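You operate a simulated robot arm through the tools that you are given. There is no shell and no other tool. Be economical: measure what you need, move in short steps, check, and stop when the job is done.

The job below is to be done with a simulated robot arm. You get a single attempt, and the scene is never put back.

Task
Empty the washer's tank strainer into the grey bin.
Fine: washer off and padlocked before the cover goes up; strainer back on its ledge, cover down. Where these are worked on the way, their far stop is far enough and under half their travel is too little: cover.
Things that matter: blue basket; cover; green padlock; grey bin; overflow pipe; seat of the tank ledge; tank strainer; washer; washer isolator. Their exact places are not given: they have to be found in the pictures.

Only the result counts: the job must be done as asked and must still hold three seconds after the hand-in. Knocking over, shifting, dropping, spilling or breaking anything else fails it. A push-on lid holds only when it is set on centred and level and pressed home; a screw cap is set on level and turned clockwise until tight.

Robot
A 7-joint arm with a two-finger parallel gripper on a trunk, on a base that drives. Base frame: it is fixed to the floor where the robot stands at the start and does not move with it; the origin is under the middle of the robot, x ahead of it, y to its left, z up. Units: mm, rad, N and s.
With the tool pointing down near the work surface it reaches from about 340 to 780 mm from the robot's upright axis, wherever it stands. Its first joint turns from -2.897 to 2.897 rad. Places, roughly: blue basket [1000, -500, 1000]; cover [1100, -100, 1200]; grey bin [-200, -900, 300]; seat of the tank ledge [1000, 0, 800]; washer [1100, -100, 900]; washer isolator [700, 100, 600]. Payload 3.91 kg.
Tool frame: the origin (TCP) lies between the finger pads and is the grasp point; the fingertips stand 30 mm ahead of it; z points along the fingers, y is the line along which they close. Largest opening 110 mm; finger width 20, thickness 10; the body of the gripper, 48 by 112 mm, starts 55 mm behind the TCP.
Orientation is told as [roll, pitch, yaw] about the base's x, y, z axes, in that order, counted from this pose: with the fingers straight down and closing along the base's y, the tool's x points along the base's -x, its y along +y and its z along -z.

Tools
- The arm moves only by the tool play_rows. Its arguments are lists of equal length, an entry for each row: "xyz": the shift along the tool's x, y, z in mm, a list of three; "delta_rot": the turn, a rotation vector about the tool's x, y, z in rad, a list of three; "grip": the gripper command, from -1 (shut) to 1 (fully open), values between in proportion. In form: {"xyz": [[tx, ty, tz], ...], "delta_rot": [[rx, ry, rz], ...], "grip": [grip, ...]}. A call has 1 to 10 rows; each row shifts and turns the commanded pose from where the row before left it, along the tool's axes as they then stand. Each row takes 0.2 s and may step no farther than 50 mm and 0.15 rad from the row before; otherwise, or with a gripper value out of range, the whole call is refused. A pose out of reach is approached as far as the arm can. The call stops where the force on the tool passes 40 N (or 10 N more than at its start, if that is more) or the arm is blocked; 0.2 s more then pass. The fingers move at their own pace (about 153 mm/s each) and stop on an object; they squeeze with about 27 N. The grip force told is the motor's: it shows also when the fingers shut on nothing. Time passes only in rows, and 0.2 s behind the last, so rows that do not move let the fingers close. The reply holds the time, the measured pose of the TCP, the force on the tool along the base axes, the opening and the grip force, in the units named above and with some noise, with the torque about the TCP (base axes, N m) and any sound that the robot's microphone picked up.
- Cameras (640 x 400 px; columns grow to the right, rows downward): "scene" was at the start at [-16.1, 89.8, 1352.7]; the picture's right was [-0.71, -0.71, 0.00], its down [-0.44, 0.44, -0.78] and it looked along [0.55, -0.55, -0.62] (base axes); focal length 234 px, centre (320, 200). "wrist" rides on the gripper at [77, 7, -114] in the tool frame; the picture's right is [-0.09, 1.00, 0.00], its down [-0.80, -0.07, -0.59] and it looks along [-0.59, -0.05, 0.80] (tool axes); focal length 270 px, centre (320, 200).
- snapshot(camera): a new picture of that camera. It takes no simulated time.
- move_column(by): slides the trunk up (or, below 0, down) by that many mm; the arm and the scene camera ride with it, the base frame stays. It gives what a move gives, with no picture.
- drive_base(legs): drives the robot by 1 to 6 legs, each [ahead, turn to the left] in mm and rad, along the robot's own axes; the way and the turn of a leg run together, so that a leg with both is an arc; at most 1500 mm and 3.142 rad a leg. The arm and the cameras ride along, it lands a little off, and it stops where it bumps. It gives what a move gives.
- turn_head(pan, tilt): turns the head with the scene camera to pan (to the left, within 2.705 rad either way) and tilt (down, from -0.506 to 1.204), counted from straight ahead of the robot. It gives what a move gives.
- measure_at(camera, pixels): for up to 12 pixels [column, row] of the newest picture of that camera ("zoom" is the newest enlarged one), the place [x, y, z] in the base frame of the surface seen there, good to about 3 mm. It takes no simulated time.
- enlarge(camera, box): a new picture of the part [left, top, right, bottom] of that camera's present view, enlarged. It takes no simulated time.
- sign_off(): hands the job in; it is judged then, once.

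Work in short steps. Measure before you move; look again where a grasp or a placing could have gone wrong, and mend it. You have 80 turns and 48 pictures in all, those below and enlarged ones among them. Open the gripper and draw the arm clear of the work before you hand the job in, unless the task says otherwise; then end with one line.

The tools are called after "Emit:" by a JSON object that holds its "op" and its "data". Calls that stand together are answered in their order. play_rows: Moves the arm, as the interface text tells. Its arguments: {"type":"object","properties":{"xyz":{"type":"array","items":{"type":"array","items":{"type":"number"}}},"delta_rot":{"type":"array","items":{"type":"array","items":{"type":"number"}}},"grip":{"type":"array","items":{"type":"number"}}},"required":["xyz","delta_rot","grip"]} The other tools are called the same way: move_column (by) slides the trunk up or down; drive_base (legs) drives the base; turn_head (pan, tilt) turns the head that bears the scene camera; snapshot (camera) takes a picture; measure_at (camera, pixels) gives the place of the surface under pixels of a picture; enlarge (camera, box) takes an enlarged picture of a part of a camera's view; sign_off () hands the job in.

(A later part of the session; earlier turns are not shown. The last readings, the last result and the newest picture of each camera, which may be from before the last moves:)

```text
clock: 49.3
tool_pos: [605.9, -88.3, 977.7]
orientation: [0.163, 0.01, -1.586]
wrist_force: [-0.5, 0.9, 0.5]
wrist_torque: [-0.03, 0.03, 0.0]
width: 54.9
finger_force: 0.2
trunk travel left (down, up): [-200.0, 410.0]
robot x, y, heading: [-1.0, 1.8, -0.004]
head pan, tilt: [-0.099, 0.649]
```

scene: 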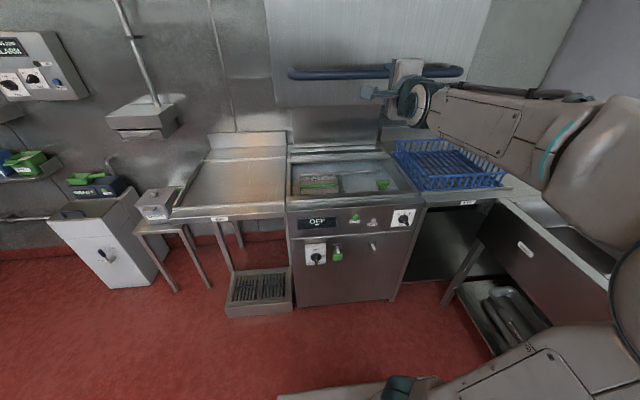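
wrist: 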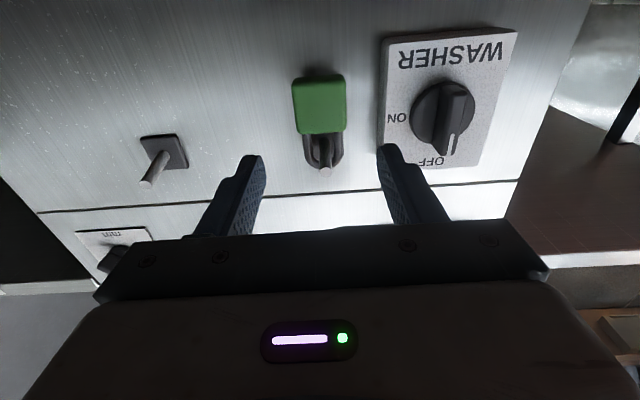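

Emit:
{"op": "play_rows", "data": {"xyz": [[0, 0, 0], [0, 0, 0], [0, 0, 0]], "delta_rot": [[0.15, 0, 0], [0.013, 0, -0.015], [0, 0, 0]], "grip": [0, 0, 0]}}

Emit:
{"op": "move_column", "data": {"by": 200}}

Emit:
{"op": "snapshot", "data": {"camera": "scene"}}

```text
clock: 50.1
tool_pos: [607.1, -87.4, 977.5]
orientation: [-0.004, 0.01, -1.571]
wrist_force: [-0.8, -0.2, 0.1]
wrist_torque: [0.0, -0.02, 0.0]
width: 55.0
finger_force: 0.0
trunk travel left (down, up): [-200.0, 410.0]
robot x, y, heading: [-1.0, -1.7, -0.001]
head pan, tilt: [-0.099, 0.649]
```

```text
clock: 52.3
tool_pos: [607.9, -86.5, 1177.0]
orientation: [0.001, 0.01, -1.571]
wrist_force: [-0.3, -0.4, -0.7]
wrist_torque: [0.03, 0.02, -0.01]
width: 54.9
finger_force: 0.0
trunk travel left (down, up): [-400.0, 210.0]
robot x, y, heading: [-0.6, -3.4, -0.004]
head pan, tilt: [-0.099, 0.649]
```

```text
18 pictures are left
```

scene: 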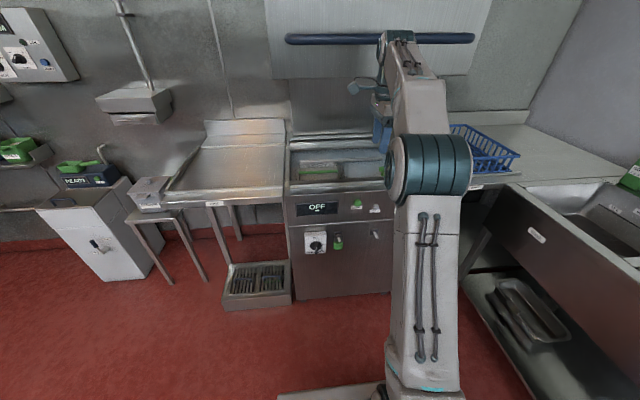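

The hand's wrist top is ~215 mm above the TCP, so I go in under the raised cover with the TCP near z≈1000. I lower the trunk, shift to y≈45, and drive 330 mm ahead.

Emit:
{"op": "move_column", "data": {"by": -175}}

Emit:
{"op": "play_rows", "data": {"xyz": [[44, 0, 0], [44, 0, 0], [44, 0, 0], [0, 0, 0]], "delta_rot": [[0, 0, 0], [0, 0, 0], [0, 0, 0], [0, 0, 0]], "grip": [0, 0, 0, 0]}}

Emit:
{"op": "drive_base", "data": {"legs": [[330, 0]]}}

Emit:
{"op": "snapshot", "data": {"camera": "wrist"}}

Emit:
{"op": "snapshot", "data": {"camera": "scene"}}

```text
clock: 54.2
tool_pos: [606.2, -88.4, 1003.4]
orientation: [0.0, 0.011, -1.571]
wrist_force: [-0.3, -0.1, -0.4]
wrist_torque: [-0.01, -0.01, 0.02]
width: 55.1
finger_force: 0.0
trunk travel left (down, up): [-225.0, 385.0]
robot x, y, heading: [-1.1, 0.4, -0.007]
head pan, tilt: [-0.099, 0.649]
```

```text
clock: 55.2
tool_pos: [608.6, 47.0, 1004.2]
orientation: [-0.001, 0.011, -1.573]
wrist_force: [-0.5, -0.1, 0.0]
wrist_torque: [0.0, 0.0, -0.03]
width: 55.2
finger_force: 0.0
trunk travel left (down, up): [-225.0, 385.0]
robot x, y, heading: [0.3, 1.8, -0.01]
head pan, tilt: [-0.099, 0.649]
```

```text
clock: 57.5
tool_pos: [946.9, 40.0, 1004.6]
orientation: [-0.001, 0.011, -1.577]
wrist_force: [-0.8, 0.1, -0.4]
wrist_torque: [-0.04, -0.02, 0.05]
width: 55.0
finger_force: 0.1
trunk travel left (down, up): [-225.0, 385.0]
robot x, y, heading: [339.7, -5.2, -0.008]
head pan, tilt: [-0.099, 0.649]
```

```text
17 pictures are left
```

wrist: 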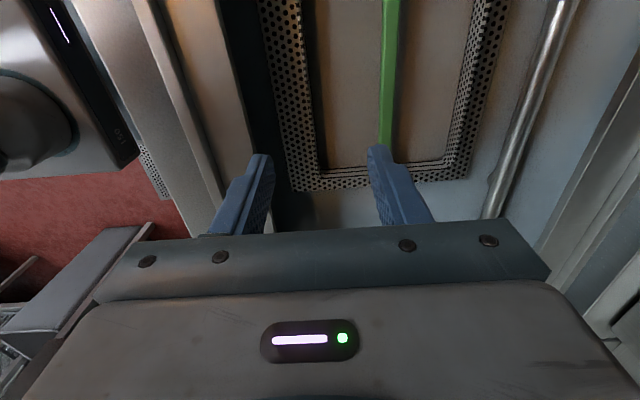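

```text
16 pictures are left
```

scene: 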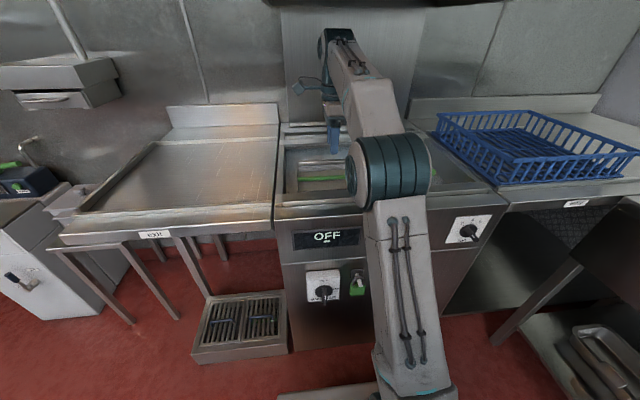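

The drive went well; the wrist view shows the green handle at (390,70). I measure it and the strainer's rim.

Emit:
{"op": "measure_at", "data": {"camera": "wrist", "pixels": [[391, 20], [389, 80], [386, 140], [398, 80], [382, 80], [300, 185], [450, 172], [345, 60], [440, 60], [283, 60], [480, 60], [380, 180]]}}

```text
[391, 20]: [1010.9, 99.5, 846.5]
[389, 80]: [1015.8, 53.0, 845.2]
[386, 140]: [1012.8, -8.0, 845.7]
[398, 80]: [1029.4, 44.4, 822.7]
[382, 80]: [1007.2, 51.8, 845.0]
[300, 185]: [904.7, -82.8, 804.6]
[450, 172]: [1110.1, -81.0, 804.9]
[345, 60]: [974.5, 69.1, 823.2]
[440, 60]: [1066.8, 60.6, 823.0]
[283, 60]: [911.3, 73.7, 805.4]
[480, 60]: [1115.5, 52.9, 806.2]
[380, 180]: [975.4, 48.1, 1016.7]
```

Handle centre x≈1011, top z≈845; the waste lies at z≈823, so I grip with the fingertips only (TCP≈856). First align above it.

Emit:
{"op": "play_rows", "data": {"xyz": [[5, 32, 0], [0, 32, 0], [0, 0, 40], [0, 0, 40], [0, 0, 30], [0, 0, 0]], "delta_rot": [[0, 0, 0], [0, 0, 0], [0, 0, 0], [0, 0, 0], [0, 0, 0], [0, 0, 0]], "grip": [0, 0, 0, 0, 0, 0]}}

Emit:
{"op": "snapshot", "data": {"camera": "wrist"}}

```text
clock: 58.9
tool_pos: [988.4, 44.9, 893.7]
orientation: [0.001, 0.011, -1.577]
wrist_force: [0.0, 0.5, -0.2]
wrist_torque: [0.01, 0.04, 0.02]
width: 55.3
finger_force: 0.1
out of reach, approached as far as the arm can: row 2
trunk travel left (down, up): [-225.0, 385.0]
robot x, y, heading: [338.1, -2.4, -0.01]
head pan, tilt: [-0.099, 0.649]
```

```text
15 pictures are left
```

wrist: 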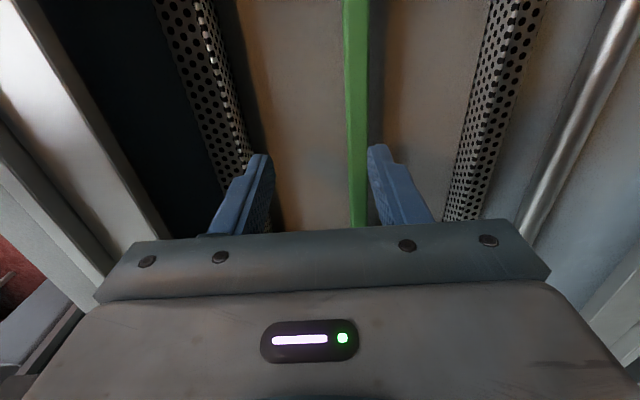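

I am 22 mm short in x because of reach higher up; I add it now at this height.

Emit:
{"op": "play_rows", "data": {"xyz": [[0, 23, 0], [0, 0, 0]], "delta_rot": [[0, 0, 0], [0, 0, 0]], "grip": [0, 0]}}

Emit:
{"op": "measure_at", "data": {"camera": "wrist", "pixels": [[347, 60], [356, 60], [366, 60], [357, 150], [350, 200], [363, 200]]}}

```text
clock: 59.5
tool_pos: [1012.7, 43.9, 894.0]
orientation: [0.0, 0.01, -1.576]
wrist_force: [-0.1, -0.3, 0.9]
wrist_torque: [0.0, -0.04, -0.02]
width: 55.0
finger_force: 0.0
trunk travel left (down, up): [-225.0, 385.0]
robot x, y, heading: [339.2, -3.5, -0.01]
head pan, tilt: [-0.099, 0.649]
```

```text
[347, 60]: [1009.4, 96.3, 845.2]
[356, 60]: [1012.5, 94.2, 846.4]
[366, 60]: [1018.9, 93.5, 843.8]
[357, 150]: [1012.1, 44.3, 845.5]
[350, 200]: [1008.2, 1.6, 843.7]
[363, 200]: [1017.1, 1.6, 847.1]
```

Aligned at x≈1012.7. I lower 38 mm and close.

Emit:
{"op": "play_rows", "data": {"xyz": [[0, 0, 20], [0, 0, 19], [0, 0, 0], [0, 0, 0], [0, 0, 0], [0, 0, 0]], "delta_rot": [[0, 0, 0], [0, 0, 0], [0, 0, 0], [0, 0, 0], [0, 0, 0], [0, 0, 0]], "grip": [0, 0, 0, -1, -1, -1]}}

```text
clock: 60.9
tool_pos: [1013.0, 44.7, 854.8]
orientation: [-0.001, 0.011, -1.579]
wrist_force: [0.9, -0.1, 0.8]
wrist_torque: [-0.05, -0.02, 0.13]
width: 13.5
finger_force: 27.2
trunk travel left (down, up): [-225.0, 385.0]
robot x, y, heading: [341.7, -6.0, -0.005]
head pan, tilt: [-0.099, 0.649]
```

Handle gripped (13.5 mm); seated TCP is (1013, 44.7, 854.8). I lift straight with the trunk.

Emit:
{"op": "move_column", "data": {"by": 40}}

Emit:
{"op": "move_column", "data": {"by": 130}}

Emit:
{"op": "snapshot", "data": {"camera": "scene"}}

```text
clock: 61.7
tool_pos: [1013.1, 44.6, 894.0]
orientation: [-0.002, 0.008, -1.578]
wrist_force: [-0.1, 0.0, -2.8]
wrist_torque: [0.02, -0.03, 0.01]
width: 13.3
finger_force: 26.9
trunk travel left (down, up): [-265.0, 345.0]
robot x, y, heading: [335.4, -1.5, -0.013]
head pan, tilt: [-0.099, 0.649]
```

```text
clock: 63.3
tool_pos: [1013.2, 43.9, 1024.6]
orientation: [-0.002, 0.009, -1.579]
wrist_force: [1.2, 0.2, -3.2]
wrist_torque: [0.0, 0.01, 0.02]
width: 13.7
finger_force: 26.9
trunk travel left (down, up): [-395.0, 215.0]
robot x, y, heading: [337.8, -1.5, -0.01]
head pan, tilt: [-0.099, 0.649]
```

```text
14 pictures are left
```

scene: 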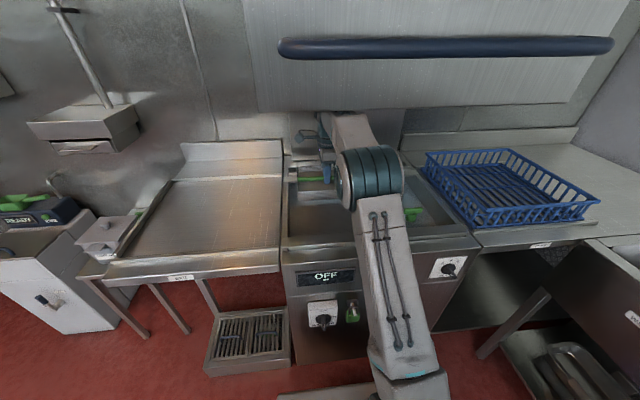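

It lifted with ~3 N weight. I check the strainer's underside clearance over the rim.

Emit:
{"op": "enlarge", "data": {"camera": "scene", "box": [270, 130, 390, 205]}}

```text
5.33 times, centred on (330, 168) of scene
```

zoom: 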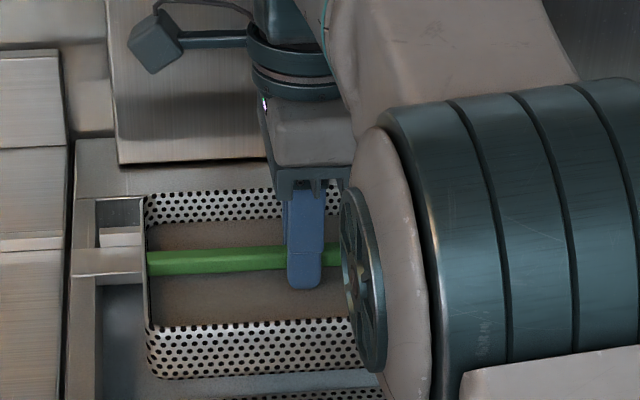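

Emit:
{"op": "measure_at", "data": {"camera": "zoom", "pixels": [[250, 330], [250, 370], [160, 365], [250, 378], [350, 352], [200, 205], [148, 260], [250, 390]]}}

```text
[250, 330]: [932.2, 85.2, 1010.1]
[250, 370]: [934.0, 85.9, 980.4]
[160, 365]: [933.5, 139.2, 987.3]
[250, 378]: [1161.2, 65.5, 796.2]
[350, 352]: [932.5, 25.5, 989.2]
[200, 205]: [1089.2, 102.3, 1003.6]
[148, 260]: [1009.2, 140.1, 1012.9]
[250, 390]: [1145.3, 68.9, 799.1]
```

The strainer is shallow (bottom ≈978), well clear of the 890 rim. I back straight out 340 mm.

Emit:
{"op": "drive_base", "data": {"legs": [[-345, 0]]}}

Emit:
{"op": "turn_head", "data": {"pan": -1.7, "tilt": 0.75}}

Emit:
{"op": "snapshot", "data": {"camera": "scene"}}

```text
clock: 65.5
tool_pos: [667.6, 44.0, 1025.2]
orientation: [0.001, 0.012, -1.584]
wrist_force: [-0.5, -1.1, -3.0]
wrist_torque: [-0.02, 0.0, 0.01]
width: 13.5
finger_force: 27.5
trunk travel left (down, up): [-395.0, 215.0]
robot x, y, heading: [-8.6, 1.3, -0.016]
head pan, tilt: [-0.099, 0.649]
```

```text
clock: 67.2
tool_pos: [667.3, 43.4, 1024.3]
orientation: [-0.001, 0.01, -1.585]
wrist_force: [-0.1, 0.3, -2.9]
wrist_torque: [0.05, -0.02, -0.02]
width: 13.4
finger_force: 27.1
trunk travel left (down, up): [-395.0, 215.0]
robot x, y, heading: [-10.6, 4.3, -0.014]
head pan, tilt: [-1.7, 0.75]
```

```text
12 pictures are left
```

scene: 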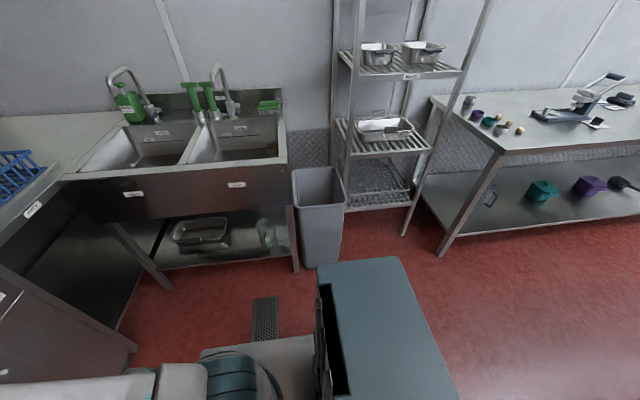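

Emit:
{"op": "measure_at", "data": {"camera": "scene", "pixels": [[294, 172], [335, 168], [346, 204], [300, 205], [320, 230], [288, 158], [286, 200], [345, 50], [462, 70], [343, 118], [432, 148], [405, 225]]}}

```text
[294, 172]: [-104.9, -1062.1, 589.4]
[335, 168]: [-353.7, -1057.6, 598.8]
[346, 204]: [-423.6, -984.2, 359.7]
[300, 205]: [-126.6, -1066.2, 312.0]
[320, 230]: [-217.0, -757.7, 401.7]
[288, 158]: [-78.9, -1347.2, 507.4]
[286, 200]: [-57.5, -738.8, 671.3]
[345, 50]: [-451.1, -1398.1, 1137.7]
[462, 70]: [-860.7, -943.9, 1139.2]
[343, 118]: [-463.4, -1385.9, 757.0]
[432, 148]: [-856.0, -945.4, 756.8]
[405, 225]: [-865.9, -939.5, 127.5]
```

Bin opening: x -355..-105, y -1060..-757, rim z≈595, centre ≈(-230,-907). I retract the arm to about 520 mm ahead and centred, then turn right by 1.79 rad.

Emit:
{"op": "play_rows", "data": {"xyz": [[-12, -38, 0], [-12, -38, 0], [-12, -38, 0], [-12, -38, 0], [0, 0, 0]], "delta_rot": [[0, 0, 0], [0, 0, 0], [0, 0, 0], [0, 0, 0], [0, 0, 0]], "grip": [-1, -1, -1, -1, -1]}}

Emit:
{"op": "drive_base", "data": {"legs": [[0, -1.794]]}}

Emit:
{"op": "turn_head", "data": {"pan": 0.25, "tilt": 0.75}}

Emit:
{"op": "snapshot", "data": {"camera": "scene"}}

```text
clock: 68.4
tool_pos: [513.7, -2.4, 1024.9]
orientation: [0.001, 0.012, -1.585]
wrist_force: [-0.7, 0.3, -3.5]
wrist_torque: [0.0, -0.01, 0.0]
width: 13.7
finger_force: 26.6
trunk travel left (down, up): [-395.0, 215.0]
robot x, y, heading: [-10.4, 3.6, -0.014]
head pan, tilt: [-1.7, 0.75]
```

```text
clock: 73.2
tool_pos: [-149.6, -501.3, 1025.2]
orientation: [-0.002, 0.01, 2.863]
wrist_force: [-0.2, -0.3, -2.9]
wrist_torque: [0.0, 0.02, -0.01]
width: 13.4
finger_force: 27.0
trunk travel left (down, up): [-395.0, 215.0]
robot x, y, heading: [-9.1, 2.2, -1.853]
head pan, tilt: [-1.7, 0.75]
```

```text
clock: 75.1
tool_pos: [-148.8, -500.6, 1025.6]
orientation: [-0.002, 0.01, 2.861]
wrist_force: [0.2, -0.6, -3.5]
wrist_torque: [0.01, -0.02, 0.02]
width: 13.3
finger_force: 27.2
trunk travel left (down, up): [-395.0, 215.0]
robot x, y, heading: [-8.7, -0.0, -1.85]
head pan, tilt: [0.25, 0.75]
```

```text
11 pictures are left
```

scene: 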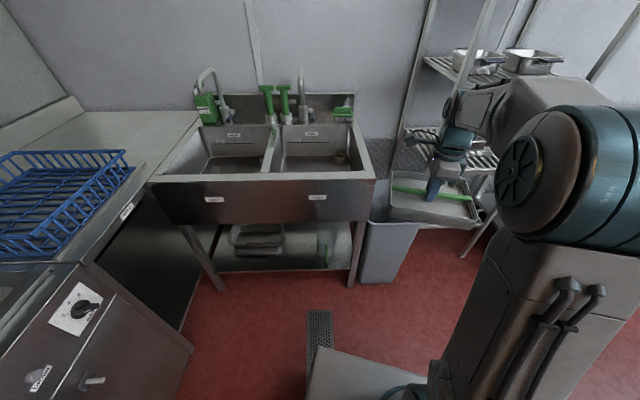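

Heading is -1.85. I drive 285 mm toward the bin with a slight left correction.

Emit:
{"op": "drive_base", "data": {"legs": [[0, 0.045], [285, 0]]}}

Emit:
{"op": "play_rows", "data": {"xyz": [[0, 45, 0], [0, 45, 0], [0, 30, 0], [0, 0, 0]], "delta_rot": [[0, 0, 0], [0, 0, 0], [0, 0, 0], [0, 0, 0]], "grip": [-1, -1, -1, -1]}}

Emit:
{"op": "move_column", "data": {"by": -180}}

```text
clock: 77.5
tool_pos: [-192.8, -782.6, 1025.0]
orientation: [-0.002, 0.009, 2.909]
wrist_force: [-0.7, 0.1, -3.8]
wrist_torque: [-0.01, 0.02, 0.0]
width: 13.6
finger_force: 27.0
trunk travel left (down, up): [-395.0, 215.0]
robot x, y, heading: [-75.2, -269.5, -1.808]
head pan, tilt: [0.25, 0.75]
```

```text
clock: 78.5
tool_pos: [-220.6, -901.7, 1023.9]
orientation: [-0.003, 0.009, 2.907]
wrist_force: [-0.5, -0.3, -2.7]
wrist_torque: [0.0, 0.0, -0.02]
width: 13.5
finger_force: 27.1
trunk travel left (down, up): [-395.0, 215.0]
robot x, y, heading: [-71.6, -274.9, -1.803]
head pan, tilt: [0.25, 0.75]
```

```text
clock: 80.5
tool_pos: [-221.9, -899.6, 844.0]
orientation: [-0.001, 0.01, 2.909]
wrist_force: [0.0, -0.1, -2.6]
wrist_torque: [0.04, -0.01, 0.05]
width: 13.5
finger_force: 26.2
trunk travel left (down, up): [-215.0, 395.0]
robot x, y, heading: [-73.7, -272.6, -1.807]
head pan, tilt: [0.25, 0.75]
```

TCP is over the bin at (-222,-900,844). I tip the strainer by turning about the handle axis.

Emit:
{"op": "play_rows", "data": {"xyz": [[0, 0, 0], [0, 0, 0], [0, 0, 0], [0, 0, 0], [0, 0, 0], [0, 0, 0], [0, 0, 0], [0, 0, 0], [0, 0, 0], [0, 0, 0]], "delta_rot": [[-0.15, 0, 0], [-0.15, 0, 0], [-0.15, 0, 0], [-0.15, 0, 0], [-0.15, 0, 0], [-0.15, 0, 0], [-0.15, 0, 0], [-0.15, 0, 0], [-0.15, 0, 0], [-0.15, 0, 0]], "grip": [-1, -1, -1, -1, -1, -1, -1, -1, -1, -1]}}

Emit:
{"op": "play_rows", "data": {"xyz": [[0, 0, 0], [0, 0, 0], [0, 0, 0], [0, 0, 0], [0, 0, 0]], "delta_rot": [[-0.15, 0, 0], [-0.15, 0, 0], [-0.15, 0, 0], [-0.15, 0, 0], [0, 0, 0]], "grip": [-1, -1, -1, -1, -1]}}

Emit:
{"op": "snapshot", "data": {"camera": "scene"}}

```text
clock: 82.7
tool_pos: [-222.0, -900.0, 845.4]
orientation: [1.499, 0.011, 2.909]
wrist_force: [-0.4, 0.2, -1.3]
wrist_torque: [0.07, 0.0, 0.02]
width: 13.2
finger_force: 26.5
trunk travel left (down, up): [-215.0, 395.0]
robot x, y, heading: [-75.3, -274.5, -1.808]
head pan, tilt: [0.25, 0.75]
```

```text
clock: 83.9
tool_pos: [-221.6, -900.7, 845.2]
orientation: [2.1, 0.009, 2.906]
wrist_force: [0.0, 1.0, -1.5]
wrist_torque: [0.02, 0.0, -0.02]
width: 13.3
finger_force: 27.2
trunk travel left (down, up): [-215.0, 395.0]
robot x, y, heading: [-75.7, -274.3, -1.802]
head pan, tilt: [0.25, 0.75]
```

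```text
10 pictures are left
```

scene: 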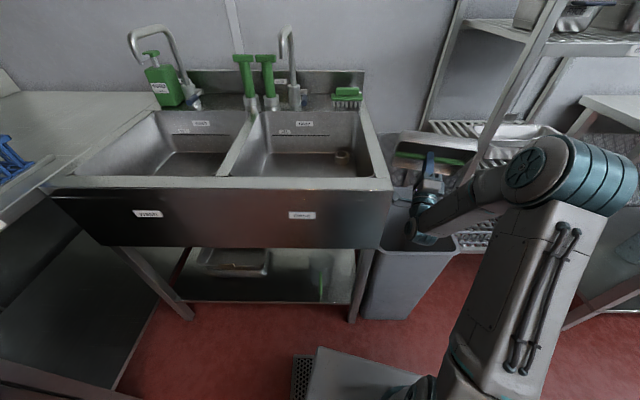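

The weight fell from ~3 N to ~1.4 N: the waste came out. I tip a little more to be sure, and look.

Emit:
{"op": "play_rows", "data": {"xyz": [[0, 0, 0], [0, 0, 0], [0, 0, 0], [0, 0, 0], [0, 0, 0]], "delta_rot": [[-0.15, 0, 0], [-0.15, 0, 0], [0, 0, 0], [0, 0, 0], [0, 0, 0]], "grip": [-1, -1, -1, -1, -1]}}

Emit:
{"op": "enlarge", "data": {"camera": "scene", "box": [350, 110, 510, 270]}}

```text
clock: 85.1
tool_pos: [-221.9, -899.5, 844.7]
orientation: [2.397, 0.01, 2.907]
wrist_force: [-0.2, -0.7, -1.3]
wrist_torque: [0.03, 0.02, -0.01]
width: 13.3
finger_force: 27.0
trunk travel left (down, up): [-215.0, 395.0]
robot x, y, heading: [-71.5, -268.4, -1.805]
head pan, tilt: [0.25, 0.75]
```

```text
2.50 times, centred on (430, 190) of scene
```

zoom: 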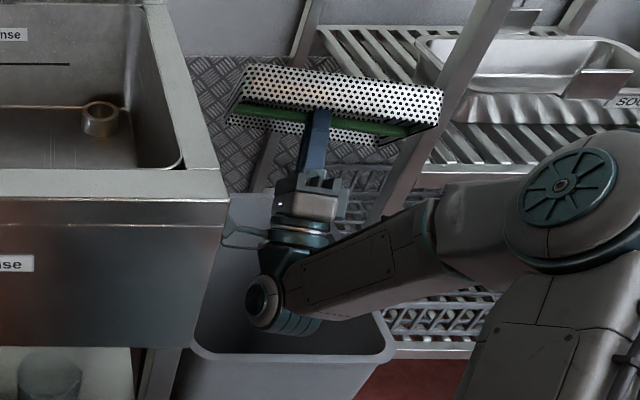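

The strainer is empty. I turn it back level along the same path.

Emit:
{"op": "play_rows", "data": {"xyz": [[0, 0, 0], [0, 0, 0], [0, 0, 0], [0, 0, 0], [0, 0, 0], [0, 0, 0], [0, 0, 0], [0, 0, 0], [0, 0, 0], [0, 0, 0]], "delta_rot": [[0.15, 0, 0], [0.15, 0, 0], [0.15, 0, 0], [0.15, 0, 0], [0.15, 0, 0], [0.15, 0, 0], [0.15, 0, 0], [0.15, 0, 0], [0.15, 0, 0], [0.15, 0, 0]], "grip": [-1, -1, -1, -1, -1, -1, -1, -1, -1, -1]}}

Emit:
{"op": "play_rows", "data": {"xyz": [[0, 0, 0], [0, 0, 0], [0, 0, 0], [0, 0, 0], [0, 0, 0], [0, 0, 0], [0, 0, 0]], "delta_rot": [[0.15, 0, 0], [0.15, 0, 0], [0.15, 0, 0], [0.15, 0, 0], [0.15, 0, 0], [0.15, 0, 0], [0, 0, 0]], "grip": [-1, -1, -1, -1, -1, -1, -1]}}

Emit:
{"op": "move_column", "data": {"by": 180}}

Emit:
{"op": "play_rows", "data": {"xyz": [[0, -45, 0], [0, -45, 0], [0, -30, 0], [0, 0, 0]], "delta_rot": [[0, 0, 0], [0, 0, 0], [0, 0, 0], [0, 0, 0]], "grip": [-1, -1, -1, -1]}}

Emit:
{"op": "enlarge", "data": {"camera": "scene", "box": [340, 100, 540, 280]}}

```text
clock: 87.3
tool_pos: [-239.3, -895.2, 844.1]
orientation: [0.898, 0.016, 2.876]
wrist_force: [-2.8, 1.0, -0.5]
wrist_torque: [0.08, -0.1, 0.09]
width: 13.3
finger_force: 27.3
trunk travel left (down, up): [-215.0, 395.0]
robot x, y, heading: [-74.1, -275.2, -1.808]
head pan, tilt: [0.25, 0.75]
```

```text
clock: 88.9
tool_pos: [-219.7, -899.7, 844.7]
orientation: [-0.005, 0.009, 2.909]
wrist_force: [-0.9, -0.3, -1.2]
wrist_torque: [0.04, 0.07, 0.02]
width: 13.5
finger_force: 27.2
trunk travel left (down, up): [-215.0, 395.0]
robot x, y, heading: [-75.5, -276.6, -1.801]
head pan, tilt: [0.25, 0.75]
```

```text
clock: 90.9
tool_pos: [-219.9, -901.3, 1024.8]
orientation: [-0.002, 0.01, 2.906]
wrist_force: [0.1, -0.1, -0.5]
wrist_torque: [0.01, 0.02, 0.01]
width: 13.1
finger_force: 26.6
trunk travel left (down, up): [-395.0, 215.0]
robot x, y, heading: [-76.3, -273.9, -1.804]
head pan, tilt: [0.25, 0.75]
```

```text
clock: 91.9
tool_pos: [-191.2, -782.2, 1025.5]
orientation: [-0.002, 0.011, 2.909]
wrist_force: [0.2, 0.7, -0.8]
wrist_torque: [-0.04, 0.01, -0.02]
width: 13.3
finger_force: 27.2
trunk travel left (down, up): [-395.0, 215.0]
robot x, y, heading: [-77.1, -271.1, -1.805]
head pan, tilt: [0.25, 0.75]
```

```text
2.22 times, centred on (440, 190) of scene
```

zoom: 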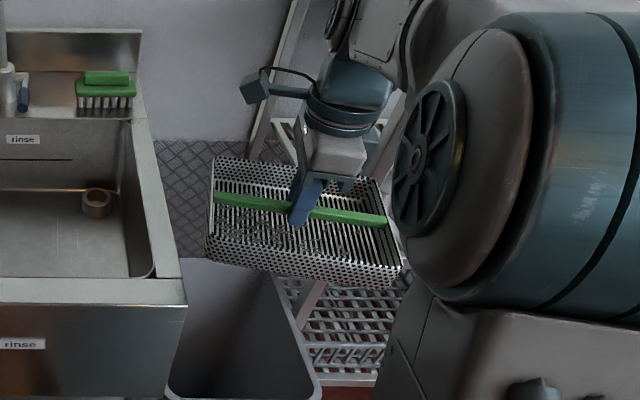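

Strainer empty and level. I drive back 280 mm and turn left (allowing for the overshoot), then look ahead.

Emit:
{"op": "drive_base", "data": {"legs": [[-280, 0], [0, 1.755]]}}

Emit:
{"op": "turn_head", "data": {"pan": 0.0, "tilt": 0.65}}

```text
clock: 98.1
tool_pos: [514.9, -11.0, 1025.9]
orientation: [-0.001, 0.01, -1.599]
wrist_force: [-0.3, 0.5, -1.3]
wrist_torque: [-0.02, -0.02, 0.02]
width: 13.4
finger_force: 27.1
trunk travel left (down, up): [-395.0, 215.0]
robot x, y, heading: [-8.0, -0.4, -0.028]
head pan, tilt: [0.25, 0.75]
```

```text
clock: 98.9
tool_pos: [513.3, -9.5, 1024.7]
orientation: [-0.002, 0.011, -1.597]
wrist_force: [0.7, 0.2, -1.3]
wrist_torque: [0.0, 0.0, 0.03]
width: 13.5
finger_force: 27.0
trunk travel left (down, up): [-395.0, 215.0]
robot x, y, heading: [-9.8, -0.1, -0.031]
head pan, tilt: [0.0, 0.649]
```

Heading -0.03; I correct it, extend the arm to the earlier carrying pose (x +154, y +46) and then drive in.

Emit:
{"op": "drive_base", "data": {"legs": [[0, 0.02]]}}

Emit:
{"op": "play_rows", "data": {"xyz": [[11, 38, 0], [11, 38, 0], [11, 38, 0], [11, 38, 0], [0, 0, 0]], "delta_rot": [[0, 0, 0], [0, 0, 0], [0, 0, 0], [0, 0, 0], [0, 0, 0]], "grip": [-1, -1, -1, -1, -1]}}

```text
clock: 99.6
tool_pos: [512.6, 0.9, 1026.2]
orientation: [-0.002, 0.01, -1.578]
wrist_force: [-0.2, -0.2, -1.7]
wrist_torque: [0.0, 0.01, 0.01]
width: 13.1
finger_force: 27.3
trunk travel left (down, up): [-395.0, 215.0]
robot x, y, heading: [-9.5, 1.7, -0.008]
head pan, tilt: [0.0, 0.649]
```

```text
clock: 100.8
tool_pos: [664.2, 44.6, 1026.4]
orientation: [-0.003, 0.009, -1.577]
wrist_force: [0.4, 0.2, -2.0]
wrist_torque: [-0.03, 0.03, -0.02]
width: 13.3
finger_force: 27.0
trunk travel left (down, up): [-395.0, 215.0]
robot x, y, heading: [-9.2, -3.1, -0.009]
head pan, tilt: [0.0, 0.649]
```

Yaw now matches the seat pose (-1.577). I drive 345 mm ahead.

Emit:
{"op": "drive_base", "data": {"legs": [[345, 0]]}}

Emit:
{"op": "play_rows", "data": {"xyz": [[0, 0, 0]], "delta_rot": [[0, 0, 0]], "grip": [-1]}}

```text
clock: 103.1
tool_pos: [1015.6, 36.6, 1025.7]
orientation: [-0.002, 0.01, -1.582]
wrist_force: [-0.3, -0.1, -1.9]
wrist_torque: [0.01, 0.02, 0.01]
width: 13.7
finger_force: 27.2
trunk travel left (down, up): [-395.0, 215.0]
robot x, y, heading: [342.6, -7.7, -0.014]
head pan, tilt: [0.0, 0.649]
```

```text
clock: 103.5
tool_pos: [1015.0, 36.3, 1025.6]
orientation: [-0.001, 0.011, -1.584]
wrist_force: [-0.1, 0.8, -1.2]
wrist_torque: [0.0, -0.02, -0.01]
width: 13.3
finger_force: 26.8
trunk travel left (down, up): [-395.0, 215.0]
robot x, y, heading: [341.7, -6.5, -0.015]
head pan, tilt: [0.0, 0.649]
```

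I trim to (1013, 44.6) and check the strainer's place relative to the hand.

Emit:
{"op": "play_rows", "data": {"xyz": [[8.3, -2, 0], [0, 0, 0]], "delta_rot": [[0, 0, -0.005], [0, 0, 0]], "grip": [-1, -1]}}

Emit:
{"op": "snapshot", "data": {"camera": "wrist"}}

Emit:
{"op": "enlarge", "data": {"camera": "scene", "box": [240, 130, 360, 205]}}

```text
clock: 104.1
tool_pos: [1014.4, 45.5, 1026.3]
orientation: [-0.002, 0.01, -1.578]
wrist_force: [0.0, 0.4, -0.6]
wrist_torque: [0.0, -0.01, 0.03]
width: 13.4
finger_force: 27.0
trunk travel left (down, up): [-395.0, 215.0]
robot x, y, heading: [338.3, -3.4, -0.01]
head pan, tilt: [0.0, 0.649]
```

```text
7 pictures are left
```

wrist: 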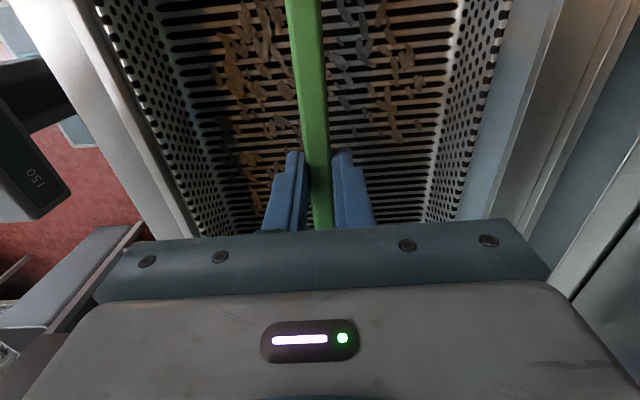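

```text
5.33 times, centred on (300, 168) of scene
```

zoom: 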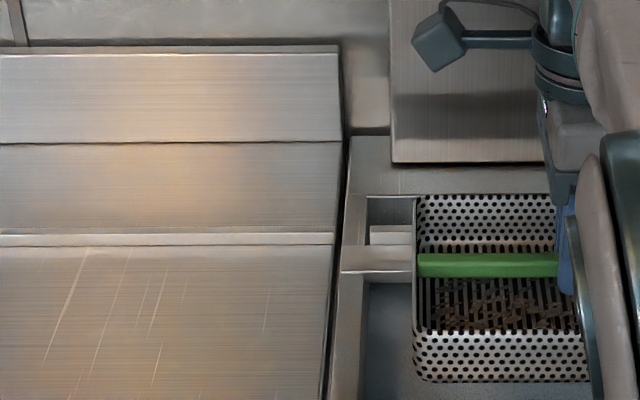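

The wrist view shows brown bits still lying over the slats (260,80). I look closer before seating it.

Emit:
{"op": "enlarge", "data": {"camera": "wrist", "box": [180, 0, 460, 180]}}

Emit:
{"op": "measure_at", "data": {"camera": "zoom", "pixels": [[145, 190], [120, 160], [170, 215], [490, 260], [400, 40], [200, 350], [560, 330], [560, 100], [80, 250], [150, 300]]}}

```text
2.22 times, centred on (320, 90) of wrist
```

zoom: 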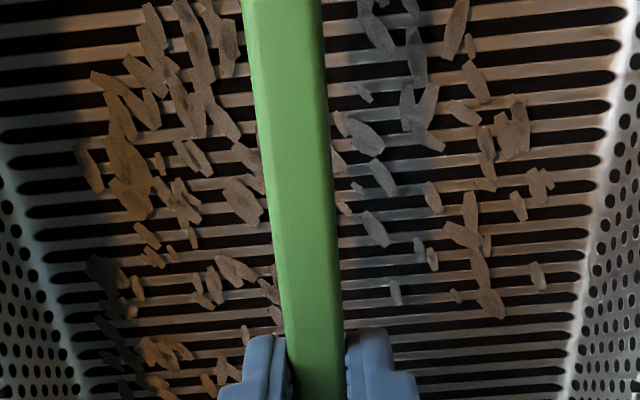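

```text
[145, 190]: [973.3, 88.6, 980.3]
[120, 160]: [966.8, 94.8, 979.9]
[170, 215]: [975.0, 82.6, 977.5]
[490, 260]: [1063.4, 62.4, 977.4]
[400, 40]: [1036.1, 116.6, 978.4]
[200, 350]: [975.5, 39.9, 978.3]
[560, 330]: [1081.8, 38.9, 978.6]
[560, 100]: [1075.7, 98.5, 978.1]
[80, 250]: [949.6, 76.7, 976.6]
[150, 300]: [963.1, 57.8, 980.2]
```

Scraps still cling to the slats, so it isn't fully empty. I go back out to the bin to invert it further and shake it.

Emit:
{"op": "drive_base", "data": {"legs": [[-345, 0]]}}

Emit:
{"op": "play_rows", "data": {"xyz": [[-11, -38, 0], [-11, -38, 0], [-11, -38, 0], [-11, -38, 0], [0, 0, 0]], "delta_rot": [[0, 0, 0], [0, 0, 0], [0, 0, 0], [0, 0, 0], [0, 0, 0]], "grip": [-1, -1, -1, -1, -1]}}

Emit:
{"op": "drive_base", "data": {"legs": [[0, -1.755]]}}

```text
clock: 106.4
tool_pos: [667.1, 49.1, 1026.5]
orientation: [-0.002, 0.009, -1.58]
wrist_force: [0.2, 0.1, -2.6]
wrist_torque: [0.0, -0.04, -0.03]
width: 13.6
finger_force: 26.5
trunk travel left (down, up): [-395.0, 215.0]
robot x, y, heading: [-6.1, 0.7, -0.017]
head pan, tilt: [0.0, 0.649]
```

```text
clock: 107.6
tool_pos: [513.3, 6.3, 1026.5]
orientation: [0.0, 0.01, -1.58]
wrist_force: [0.1, -0.3, -1.4]
wrist_torque: [0.0, 0.01, 0.01]
width: 13.4
finger_force: 26.4
trunk travel left (down, up): [-395.0, 215.0]
robot x, y, heading: [-6.7, -1.7, -0.016]
head pan, tilt: [0.0, 0.649]
```

```text
clock: 112.2
tool_pos: [-102.0, -509.9, 1028.6]
orientation: [-0.003, 0.01, 2.937]
wrist_force: [0.1, 0.1, -0.7]
wrist_torque: [0.02, 0.02, -0.01]
width: 13.6
finger_force: 27.1
trunk travel left (down, up): [-395.0, 215.0]
robot x, y, heading: [-5.9, 6.0, -1.782]
head pan, tilt: [0.0, 0.649]
```

Emit:
{"op": "drive_base", "data": {"legs": [[0, -0.035], [285, 0]]}}

Emit:
{"op": "play_rows", "data": {"xyz": [[0, 45, 0], [0, 45, 0], [0, 30, 0], [0, 0, 0]], "delta_rot": [[0, 0, 0], [0, 0, 0], [0, 0, 0], [0, 0, 0]], "grip": [-1, -1, -1, -1]}}

Emit:
{"op": "move_column", "data": {"by": -150}}

```text
clock: 114.6
tool_pos: [-187.9, -786.1, 1027.3]
orientation: [-0.001, 0.01, 2.906]
wrist_force: [-0.4, -0.5, -0.8]
wrist_torque: [0.04, 0.01, 0.0]
width: 13.3
finger_force: 27.0
trunk travel left (down, up): [-395.0, 215.0]
robot x, y, heading: [-74.0, -279.3, -1.812]
head pan, tilt: [0.0, 0.649]
```

```text
clock: 115.6
tool_pos: [-214.0, -903.3, 1028.4]
orientation: [-0.002, 0.01, 2.906]
wrist_force: [-0.2, -0.3, -2.1]
wrist_torque: [0.0, -0.01, 0.01]
width: 13.6
finger_force: 26.7
trunk travel left (down, up): [-395.0, 215.0]
robot x, y, heading: [-75.1, -279.2, -1.81]
head pan, tilt: [0.0, 0.649]
```

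```text
clock: 117.3
tool_pos: [-213.4, -902.8, 877.8]
orientation: [-0.002, 0.011, 2.907]
wrist_force: [-0.8, 0.0, 0.0]
wrist_torque: [-0.01, 0.0, 0.01]
width: 13.3
finger_force: 27.5
trunk travel left (down, up): [-245.0, 365.0]
robot x, y, heading: [-79.3, -280.5, -1.812]
head pan, tilt: [0.0, 0.649]
```

Over the bin again at (-213,-903,878). I invert the strainer in two calls.

Emit:
{"op": "play_rows", "data": {"xyz": [[0, 0, 0], [0, 0, 0], [0, 0, 0], [0, 0, 0], [0, 0, 0], [0, 0, 0], [0, 0, 0], [0, 0, 0], [0, 0, 0], [0, 0, 0]], "delta_rot": [[-0.15, 0, 0], [-0.15, 0, 0], [-0.15, 0, 0], [-0.15, 0, 0], [-0.15, 0, 0], [-0.15, 0, 0], [-0.15, 0, 0], [-0.15, 0, 0], [-0.15, 0, 0], [-0.15, 0, 0]], "grip": [-1, -1, -1, -1, -1, -1, -1, -1, -1, -1]}}

Emit:
{"op": "play_rows", "data": {"xyz": [[0, 0, 0], [0, 0, 0], [0, 0, 0], [0, 0, 0], [0, 0, 0], [0, 0, 0], [0, 0, 0], [0, 0, 0], [0, 0, 0]], "delta_rot": [[-0.15, 0, 0], [-0.15, 0, 0], [-0.15, 0, 0], [-0.15, 0, 0], [-0.15, 0, 0], [-0.15, 0, 0], [-0.15, 0, 0], [-0.15, 0, 0], [0, 0, 0]], "grip": [-1, -1, -1, -1, -1, -1, -1, -1, -1]}}

```text
clock: 119.5
tool_pos: [-214.6, -901.0, 877.1]
orientation: [1.499, 0.01, 2.906]
wrist_force: [-0.4, -0.1, -0.7]
wrist_torque: [0.07, 0.02, 0.0]
width: 13.4
finger_force: 26.7
trunk travel left (down, up): [-245.0, 365.0]
robot x, y, heading: [-73.4, -278.0, -1.813]
head pan, tilt: [0.0, 0.649]
```

```text
clock: 121.5
tool_pos: [-215.0, -902.8, 878.4]
orientation: [2.698, 0.01, 2.904]
wrist_force: [0.6, -0.2, -1.1]
wrist_torque: [0.01, -0.01, 0.0]
width: 13.2
finger_force: 26.4
trunk travel left (down, up): [-245.0, 365.0]
robot x, y, heading: [-77.9, -276.5, -1.817]
head pan, tilt: [0.0, 0.649]
```

Inverted to 155°. I shake it up and down above the bin.

Emit:
{"op": "play_rows", "data": {"xyz": [[0, 0, 35], [0, 0, -35], [0, 0, 35], [0, 0, -35], [0, 0, 35], [0, 0, -35], [0, 0, 35], [0, 0, -35], [0, 0, 0], [0, 0, 0]], "delta_rot": [[0, 0, 0], [0, 0, 0], [0, 0, 0], [0, 0, 0], [0, 0, 0], [0, 0, 0], [0, 0, 0], [0, 0, 0], [0, 0, 0], [0, 0, 0]], "grip": [-1, -1, -1, -1, -1, -1, -1, -1, -1, -1]}}

Emit:
{"op": "snapshot", "data": {"camera": "wrist"}}

```text
clock: 123.8
tool_pos: [-215.2, -901.2, 877.4]
orientation: [2.697, 0.01, 2.905]
wrist_force: [-0.1, 0.0, -2.2]
wrist_torque: [0.06, 0.03, 0.02]
width: 13.4
finger_force: 26.8
trunk travel left (down, up): [-245.0, 365.0]
robot x, y, heading: [-73.2, -278.7, -1.817]
head pan, tilt: [0.0, 0.649]
```

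```text
4 pictures are left
```

wrist: 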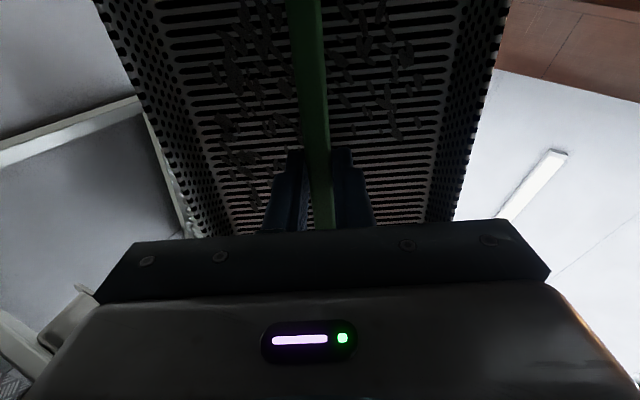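

The bits show the same pattern, clinging. I try a much sharper shake with full-length steps and wrist twists.

Emit:
{"op": "play_rows", "data": {"xyz": [[0, 0, 49], [0, 0, -49], [0, 0, 49], [0, 0, -49], [0, 0, 49], [0, 0, -49], [0, 0, 49], [0, 0, -49], [0, 0, 0], [0, 0, 0]], "delta_rot": [[-0.14, 0, 0], [0.14, 0, 0], [-0.14, 0, 0], [0.14, 0, 0], [-0.14, 0, 0], [0.14, 0, 0], [-0.14, 0, 0], [0.14, 0, 0], [0, 0, 0], [0, 0, 0]], "grip": [-1, -1, -1, -1, -1, -1, -1, -1, -1, -1]}}

Emit:
{"op": "enlarge", "data": {"camera": "wrist", "box": [140, 0, 500, 230]}}

```text
clock: 126.0
tool_pos: [-220.2, -926.9, 865.1]
orientation: [2.696, 0.01, 2.906]
wrist_force: [-0.2, 0.3, -1.7]
wrist_torque: [0.04, 0.0, 0.02]
width: 13.5
finger_force: 27.5
trunk travel left (down, up): [-245.0, 365.0]
robot x, y, heading: [-75.6, -281.9, -1.813]
head pan, tilt: [0.0, 0.649]
```

```text
1.74 times, centred on (320, 115) of wrist
```

zoom: 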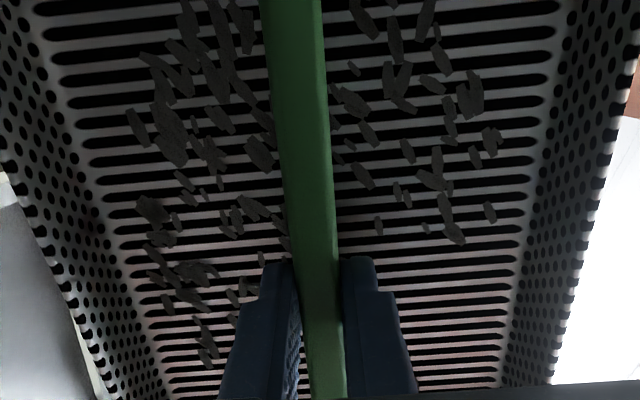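

Nothing changes after inversion and hard shaking: these are just fixed stains on the slats. I turn it level again and head back.

Emit:
{"op": "play_rows", "data": {"xyz": [[0, 0, 0], [0, 0, 0], [0, 0, 0], [0, 0, 0], [0, 0, 0], [0, 0, 0], [0, 0, 0], [0, 0, 0], [0, 0, 0], [0, 0, 0]], "delta_rot": [[0.15, 0, 0], [0.15, 0, 0], [0.15, 0, 0], [0.15, 0, 0], [0.15, 0, 0], [0.15, 0, 0], [0.15, 0, 0], [0.15, 0, 0], [0.15, 0, 0], [0.15, 0, 0]], "grip": [-1, -1, -1, -1, -1, -1, -1, -1, -1, -1]}}

Emit:
{"op": "play_rows", "data": {"xyz": [[0, 0, 0], [0, 0, 0], [0, 0, 0], [0, 0, 0], [0, 0, 0], [0, 0, 0], [0, 0, 0], [0, 0, 0], [0, 0, 0]], "delta_rot": [[0.15, 0, 0], [0.15, 0, 0], [0.15, 0, 0], [0.15, 0, 0], [0.15, 0, 0], [0.15, 0, 0], [0.15, 0, 0], [0.15, 0, 0], [0, 0, 0]], "grip": [-1, -1, -1, -1, -1, -1, -1, -1, -1]}}

Emit:
{"op": "move_column", "data": {"by": 150}}

Emit:
{"op": "play_rows", "data": {"xyz": [[0, -45, 0], [0, -45, 0], [0, -45, -12], [0, -12, 0], [0, 0, 0]], "delta_rot": [[0, 0, 0], [0, 0, 0], [0, 0, 0], [0, 0, 0], [0, 0, 0]], "grip": [-1, -1, -1, -1, -1]}}

```text
clock: 128.2
tool_pos: [-221.1, -927.3, 867.7]
orientation: [1.195, 0.013, 2.906]
wrist_force: [-0.6, 1.0, -1.5]
wrist_torque: [0.0, 0.0, 0.02]
width: 13.3
finger_force: 26.8
trunk travel left (down, up): [-245.0, 365.0]
robot x, y, heading: [-73.5, -279.5, -1.812]
head pan, tilt: [0.0, 0.649]
```

```text
clock: 130.2
tool_pos: [-221.3, -928.8, 854.8]
orientation: [-0.003, 0.009, 2.907]
wrist_force: [-0.3, -0.3, -1.1]
wrist_torque: [0.0, -0.01, -0.03]
width: 13.5
finger_force: 27.2
out of reach, approached as far as the arm can: row 2
trunk travel left (down, up): [-245.0, 365.0]
robot x, y, heading: [-74.2, -280.7, -1.813]
head pan, tilt: [0.0, 0.649]
```

```text
clock: 131.9
tool_pos: [-220.6, -929.6, 1004.8]
orientation: [-0.002, 0.009, 2.906]
wrist_force: [0.2, 0.1, -2.1]
wrist_torque: [-0.01, 0.0, 0.01]
width: 13.3
finger_force: 27.5
trunk travel left (down, up): [-395.0, 215.0]
robot x, y, heading: [-75.8, -282.3, -1.814]
head pan, tilt: [0.0, 0.649]
```

```text
clock: 133.1
tool_pos: [-188.3, -785.5, 1016.8]
orientation: [-0.001, 0.01, 2.907]
wrist_force: [-0.3, 0.3, -1.5]
wrist_torque: [-0.06, 0.04, -0.03]
width: 13.3
finger_force: 27.1
trunk travel left (down, up): [-395.0, 215.0]
robot x, y, heading: [-74.6, -278.2, -1.811]
head pan, tilt: [0.0, 0.649]
```

Emit:
{"op": "drive_base", "data": {"legs": [[-283, 0], [0, 1.778]]}}

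Emit:
{"op": "play_rows", "data": {"xyz": [[11, 38, -10], [11, 38, 0], [11, 38, 0], [11, 38, 0], [0, 0, 0]], "delta_rot": [[0, 0, 0], [0, 0, 0], [0, 0, 0], [0, 0, 0], [0, 0, 0]], "grip": [-1, -1, -1, -1, -1]}}

```text
clock: 139.4
tool_pos: [511.3, -3.8, 1017.0]
orientation: [-0.002, 0.011, -1.589]
wrist_force: [0.2, 0.6, -1.2]
wrist_torque: [0.02, -0.02, 0.01]
width: 13.8
finger_force: 27.0
trunk travel left (down, up): [-395.0, 215.0]
robot x, y, heading: [-6.0, -6.7, -0.025]
head pan, tilt: [0.0, 0.649]
```

```text
clock: 140.6
tool_pos: [664.7, 35.6, 1026.1]
orientation: [-0.002, 0.011, -1.587]
wrist_force: [0.1, -0.3, -0.4]
wrist_torque: [0.02, 0.0, 0.02]
width: 13.2
finger_force: 26.8
trunk travel left (down, up): [-395.0, 215.0]
robot x, y, heading: [-6.9, -4.2, -0.028]
head pan, tilt: [0.0, 0.649]
```

Emit:
{"op": "drive_base", "data": {"legs": [[0, 0.013], [347, 0]]}}

Emit:
{"op": "play_rows", "data": {"xyz": [[0, 0, 0]], "delta_rot": [[0, 0, 0]], "grip": [-1]}}

```text
clock: 143.2
tool_pos: [1018.3, 34.6, 1026.7]
orientation: [-0.001, 0.01, -1.582]
wrist_force: [-0.2, -0.7, -1.7]
wrist_torque: [0.02, 0.02, 0.01]
width: 13.2
finger_force: 27.3
trunk travel left (down, up): [-395.0, 215.0]
robot x, y, heading: [349.7, -8.9, -0.018]
head pan, tilt: [0.0, 0.649]
```

```text
clock: 143.6
tool_pos: [1017.0, 34.7, 1027.0]
orientation: [-0.001, 0.012, -1.581]
wrist_force: [-0.1, -0.7, -1.0]
wrist_torque: [-0.01, 0.05, -0.01]
width: 13.5
finger_force: 26.7
trunk travel left (down, up): [-395.0, 215.0]
robot x, y, heading: [343.4, -8.5, -0.024]
head pan, tilt: [0.0, 0.649]
```

I trim by (-4, +10) and check the tray's place against the seat with one enlarged picture.

Emit:
{"op": "play_rows", "data": {"xyz": [[10, -4, 0], [0, 0, 0]], "delta_rot": [[0, 0, -0.002], [0, 0, 0]], "grip": [-1, -1]}}

Emit:
{"op": "enlarge", "data": {"camera": "scene", "box": [270, 135, 370, 205]}}

Emit:
{"op": "measure_at", "data": {"camera": "zoom", "pixels": [[330, 310], [330, 330], [330, 350], [420, 330], [260, 240], [275, 240], [330, 200], [400, 205], [350, 240], [330, 300]]}}

```text
clock: 144.2
tool_pos: [1012.7, 45.3, 1026.2]
orientation: [-0.001, 0.01, -1.579]
wrist_force: [0.3, 0.8, -1.1]
wrist_torque: [-0.05, 0.0, 0.0]
width: 13.4
finger_force: 26.7
trunk travel left (down, up): [-395.0, 215.0]
robot x, y, heading: [345.5, -9.8, -0.018]
head pan, tilt: [0.0, 0.649]
```

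```text
5.71 times, centred on (320, 170) of scene
```

zoom: 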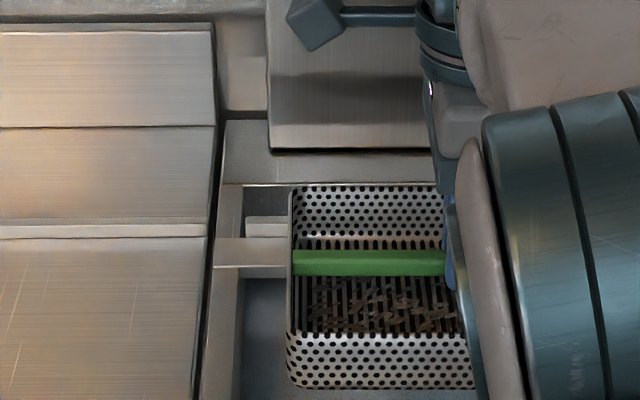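

```text
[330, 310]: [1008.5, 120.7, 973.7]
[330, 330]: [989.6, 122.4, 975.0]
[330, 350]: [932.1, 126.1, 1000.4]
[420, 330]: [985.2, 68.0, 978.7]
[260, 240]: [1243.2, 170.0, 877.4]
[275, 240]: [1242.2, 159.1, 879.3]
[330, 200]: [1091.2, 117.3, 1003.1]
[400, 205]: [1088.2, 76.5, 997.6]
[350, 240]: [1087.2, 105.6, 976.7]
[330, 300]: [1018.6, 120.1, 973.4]
```

Tray position matches the pre-lift values (front 932, rear 1090). I lower it with the trunk to its seat.

Emit:
{"op": "move_column", "data": {"by": -130}}

Emit:
{"op": "play_rows", "data": {"xyz": [[0, 0, 0]], "delta_rot": [[0, 0, 0]], "grip": [-1]}}

```text
clock: 145.8
tool_pos: [1012.9, 45.5, 897.3]
orientation: [-0.001, 0.009, -1.579]
wrist_force: [-0.3, 0.6, -0.8]
wrist_torque: [-0.01, 0.01, 0.03]
width: 13.5
finger_force: 27.4
trunk travel left (down, up): [-265.0, 345.0]
robot x, y, heading: [343.3, -10.7, -0.02]
head pan, tilt: [0.0, 0.649]
```

```text
clock: 146.2
tool_pos: [1012.6, 44.8, 897.2]
orientation: [-0.001, 0.01, -1.579]
wrist_force: [-0.9, 0.0, -1.6]
wrist_torque: [0.04, -0.03, -0.01]
width: 13.4
finger_force: 26.6
trunk travel left (down, up): [-265.0, 345.0]
robot x, y, heading: [350.0, -11.0, -0.017]
head pan, tilt: [0.0, 0.649]
```

Still centred (1012.6, 44.8). The last 42 mm go down by the arm in small steps, feeling for contact.

Emit:
{"op": "play_rows", "data": {"xyz": [[0, 0, 12], [0, 0, 12], [0, 0, 10], [0, 0, 5], [0, 0, 3], [0, 0, 0]], "delta_rot": [[0, 0, 0], [0, 0, 0], [0, 0, 0], [0, 0, 0], [0, 0, 0], [0, 0, 0]], "grip": [-1, -1, -1, -1, -1, -1]}}

```text
clock: 147.6
tool_pos: [1011.4, 45.6, 856.9]
orientation: [0.004, 0.011, -1.58]
wrist_force: [6.0, 1.5, 20.3]
wrist_torque: [0.06, -0.13, -0.01]
width: 13.8
finger_force: 27.3
trunk travel left (down, up): [-265.0, 345.0]
robot x, y, heading: [344.7, -8.7, -0.022]
head pan, tilt: [0.0, 0.649]
```

Contact at 856.9 (seat was 854.8). I release, rise and verify the handle/rim heights.

Emit:
{"op": "play_rows", "data": {"xyz": [[0, 0, 0], [0, 0, 0], [0, 0, -40], [0, 0, -40], [0, 0, -40], [0, 0, 0]], "delta_rot": [[0, 0, 0], [0, 0, 0], [0, 0, 0], [0, 0, 0], [0, 0, 0], [0, 0, 0]], "grip": [-0.4, -0.4, 0, 0, 0, 0]}}

Emit:
{"op": "snapshot", "data": {"camera": "wrist"}}

```text
clock: 149.0
tool_pos: [1013.3, 45.8, 976.0]
orientation: [-0.003, 0.011, -1.581]
wrist_force: [0.9, -0.2, 0.0]
wrist_torque: [0.0, -0.03, -0.01]
width: 55.1
finger_force: 0.0
trunk travel left (down, up): [-265.0, 345.0]
robot x, y, heading: [346.7, -10.7, -0.019]
head pan, tilt: [0.0, 0.649]
```

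```text
1 pictures are left
```

wrist: 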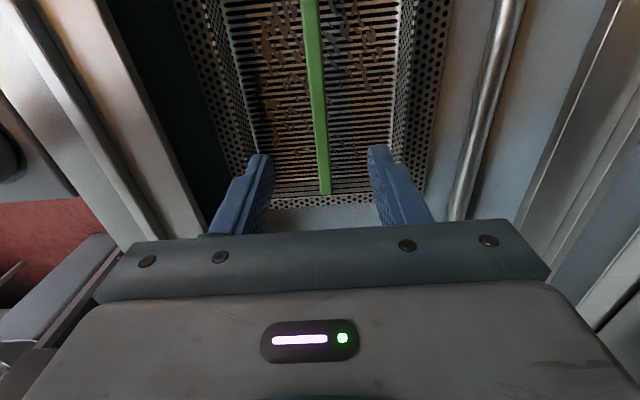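

Emit:
{"op": "measure_at", "data": {"camera": "wrist", "pixels": [[310, 20], [316, 80], [324, 170], [245, 130], [402, 80], [400, 160], [340, 196], [212, 60], [430, 60], [420, 170], [270, 100], [232, 60]]}}

```text
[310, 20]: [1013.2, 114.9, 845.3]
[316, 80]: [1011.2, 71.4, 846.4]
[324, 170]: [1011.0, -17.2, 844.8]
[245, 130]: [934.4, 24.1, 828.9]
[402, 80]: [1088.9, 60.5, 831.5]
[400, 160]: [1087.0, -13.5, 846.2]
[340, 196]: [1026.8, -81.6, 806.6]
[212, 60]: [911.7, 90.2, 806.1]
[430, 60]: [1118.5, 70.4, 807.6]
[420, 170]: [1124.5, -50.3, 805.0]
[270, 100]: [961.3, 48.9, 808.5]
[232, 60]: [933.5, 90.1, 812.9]
```

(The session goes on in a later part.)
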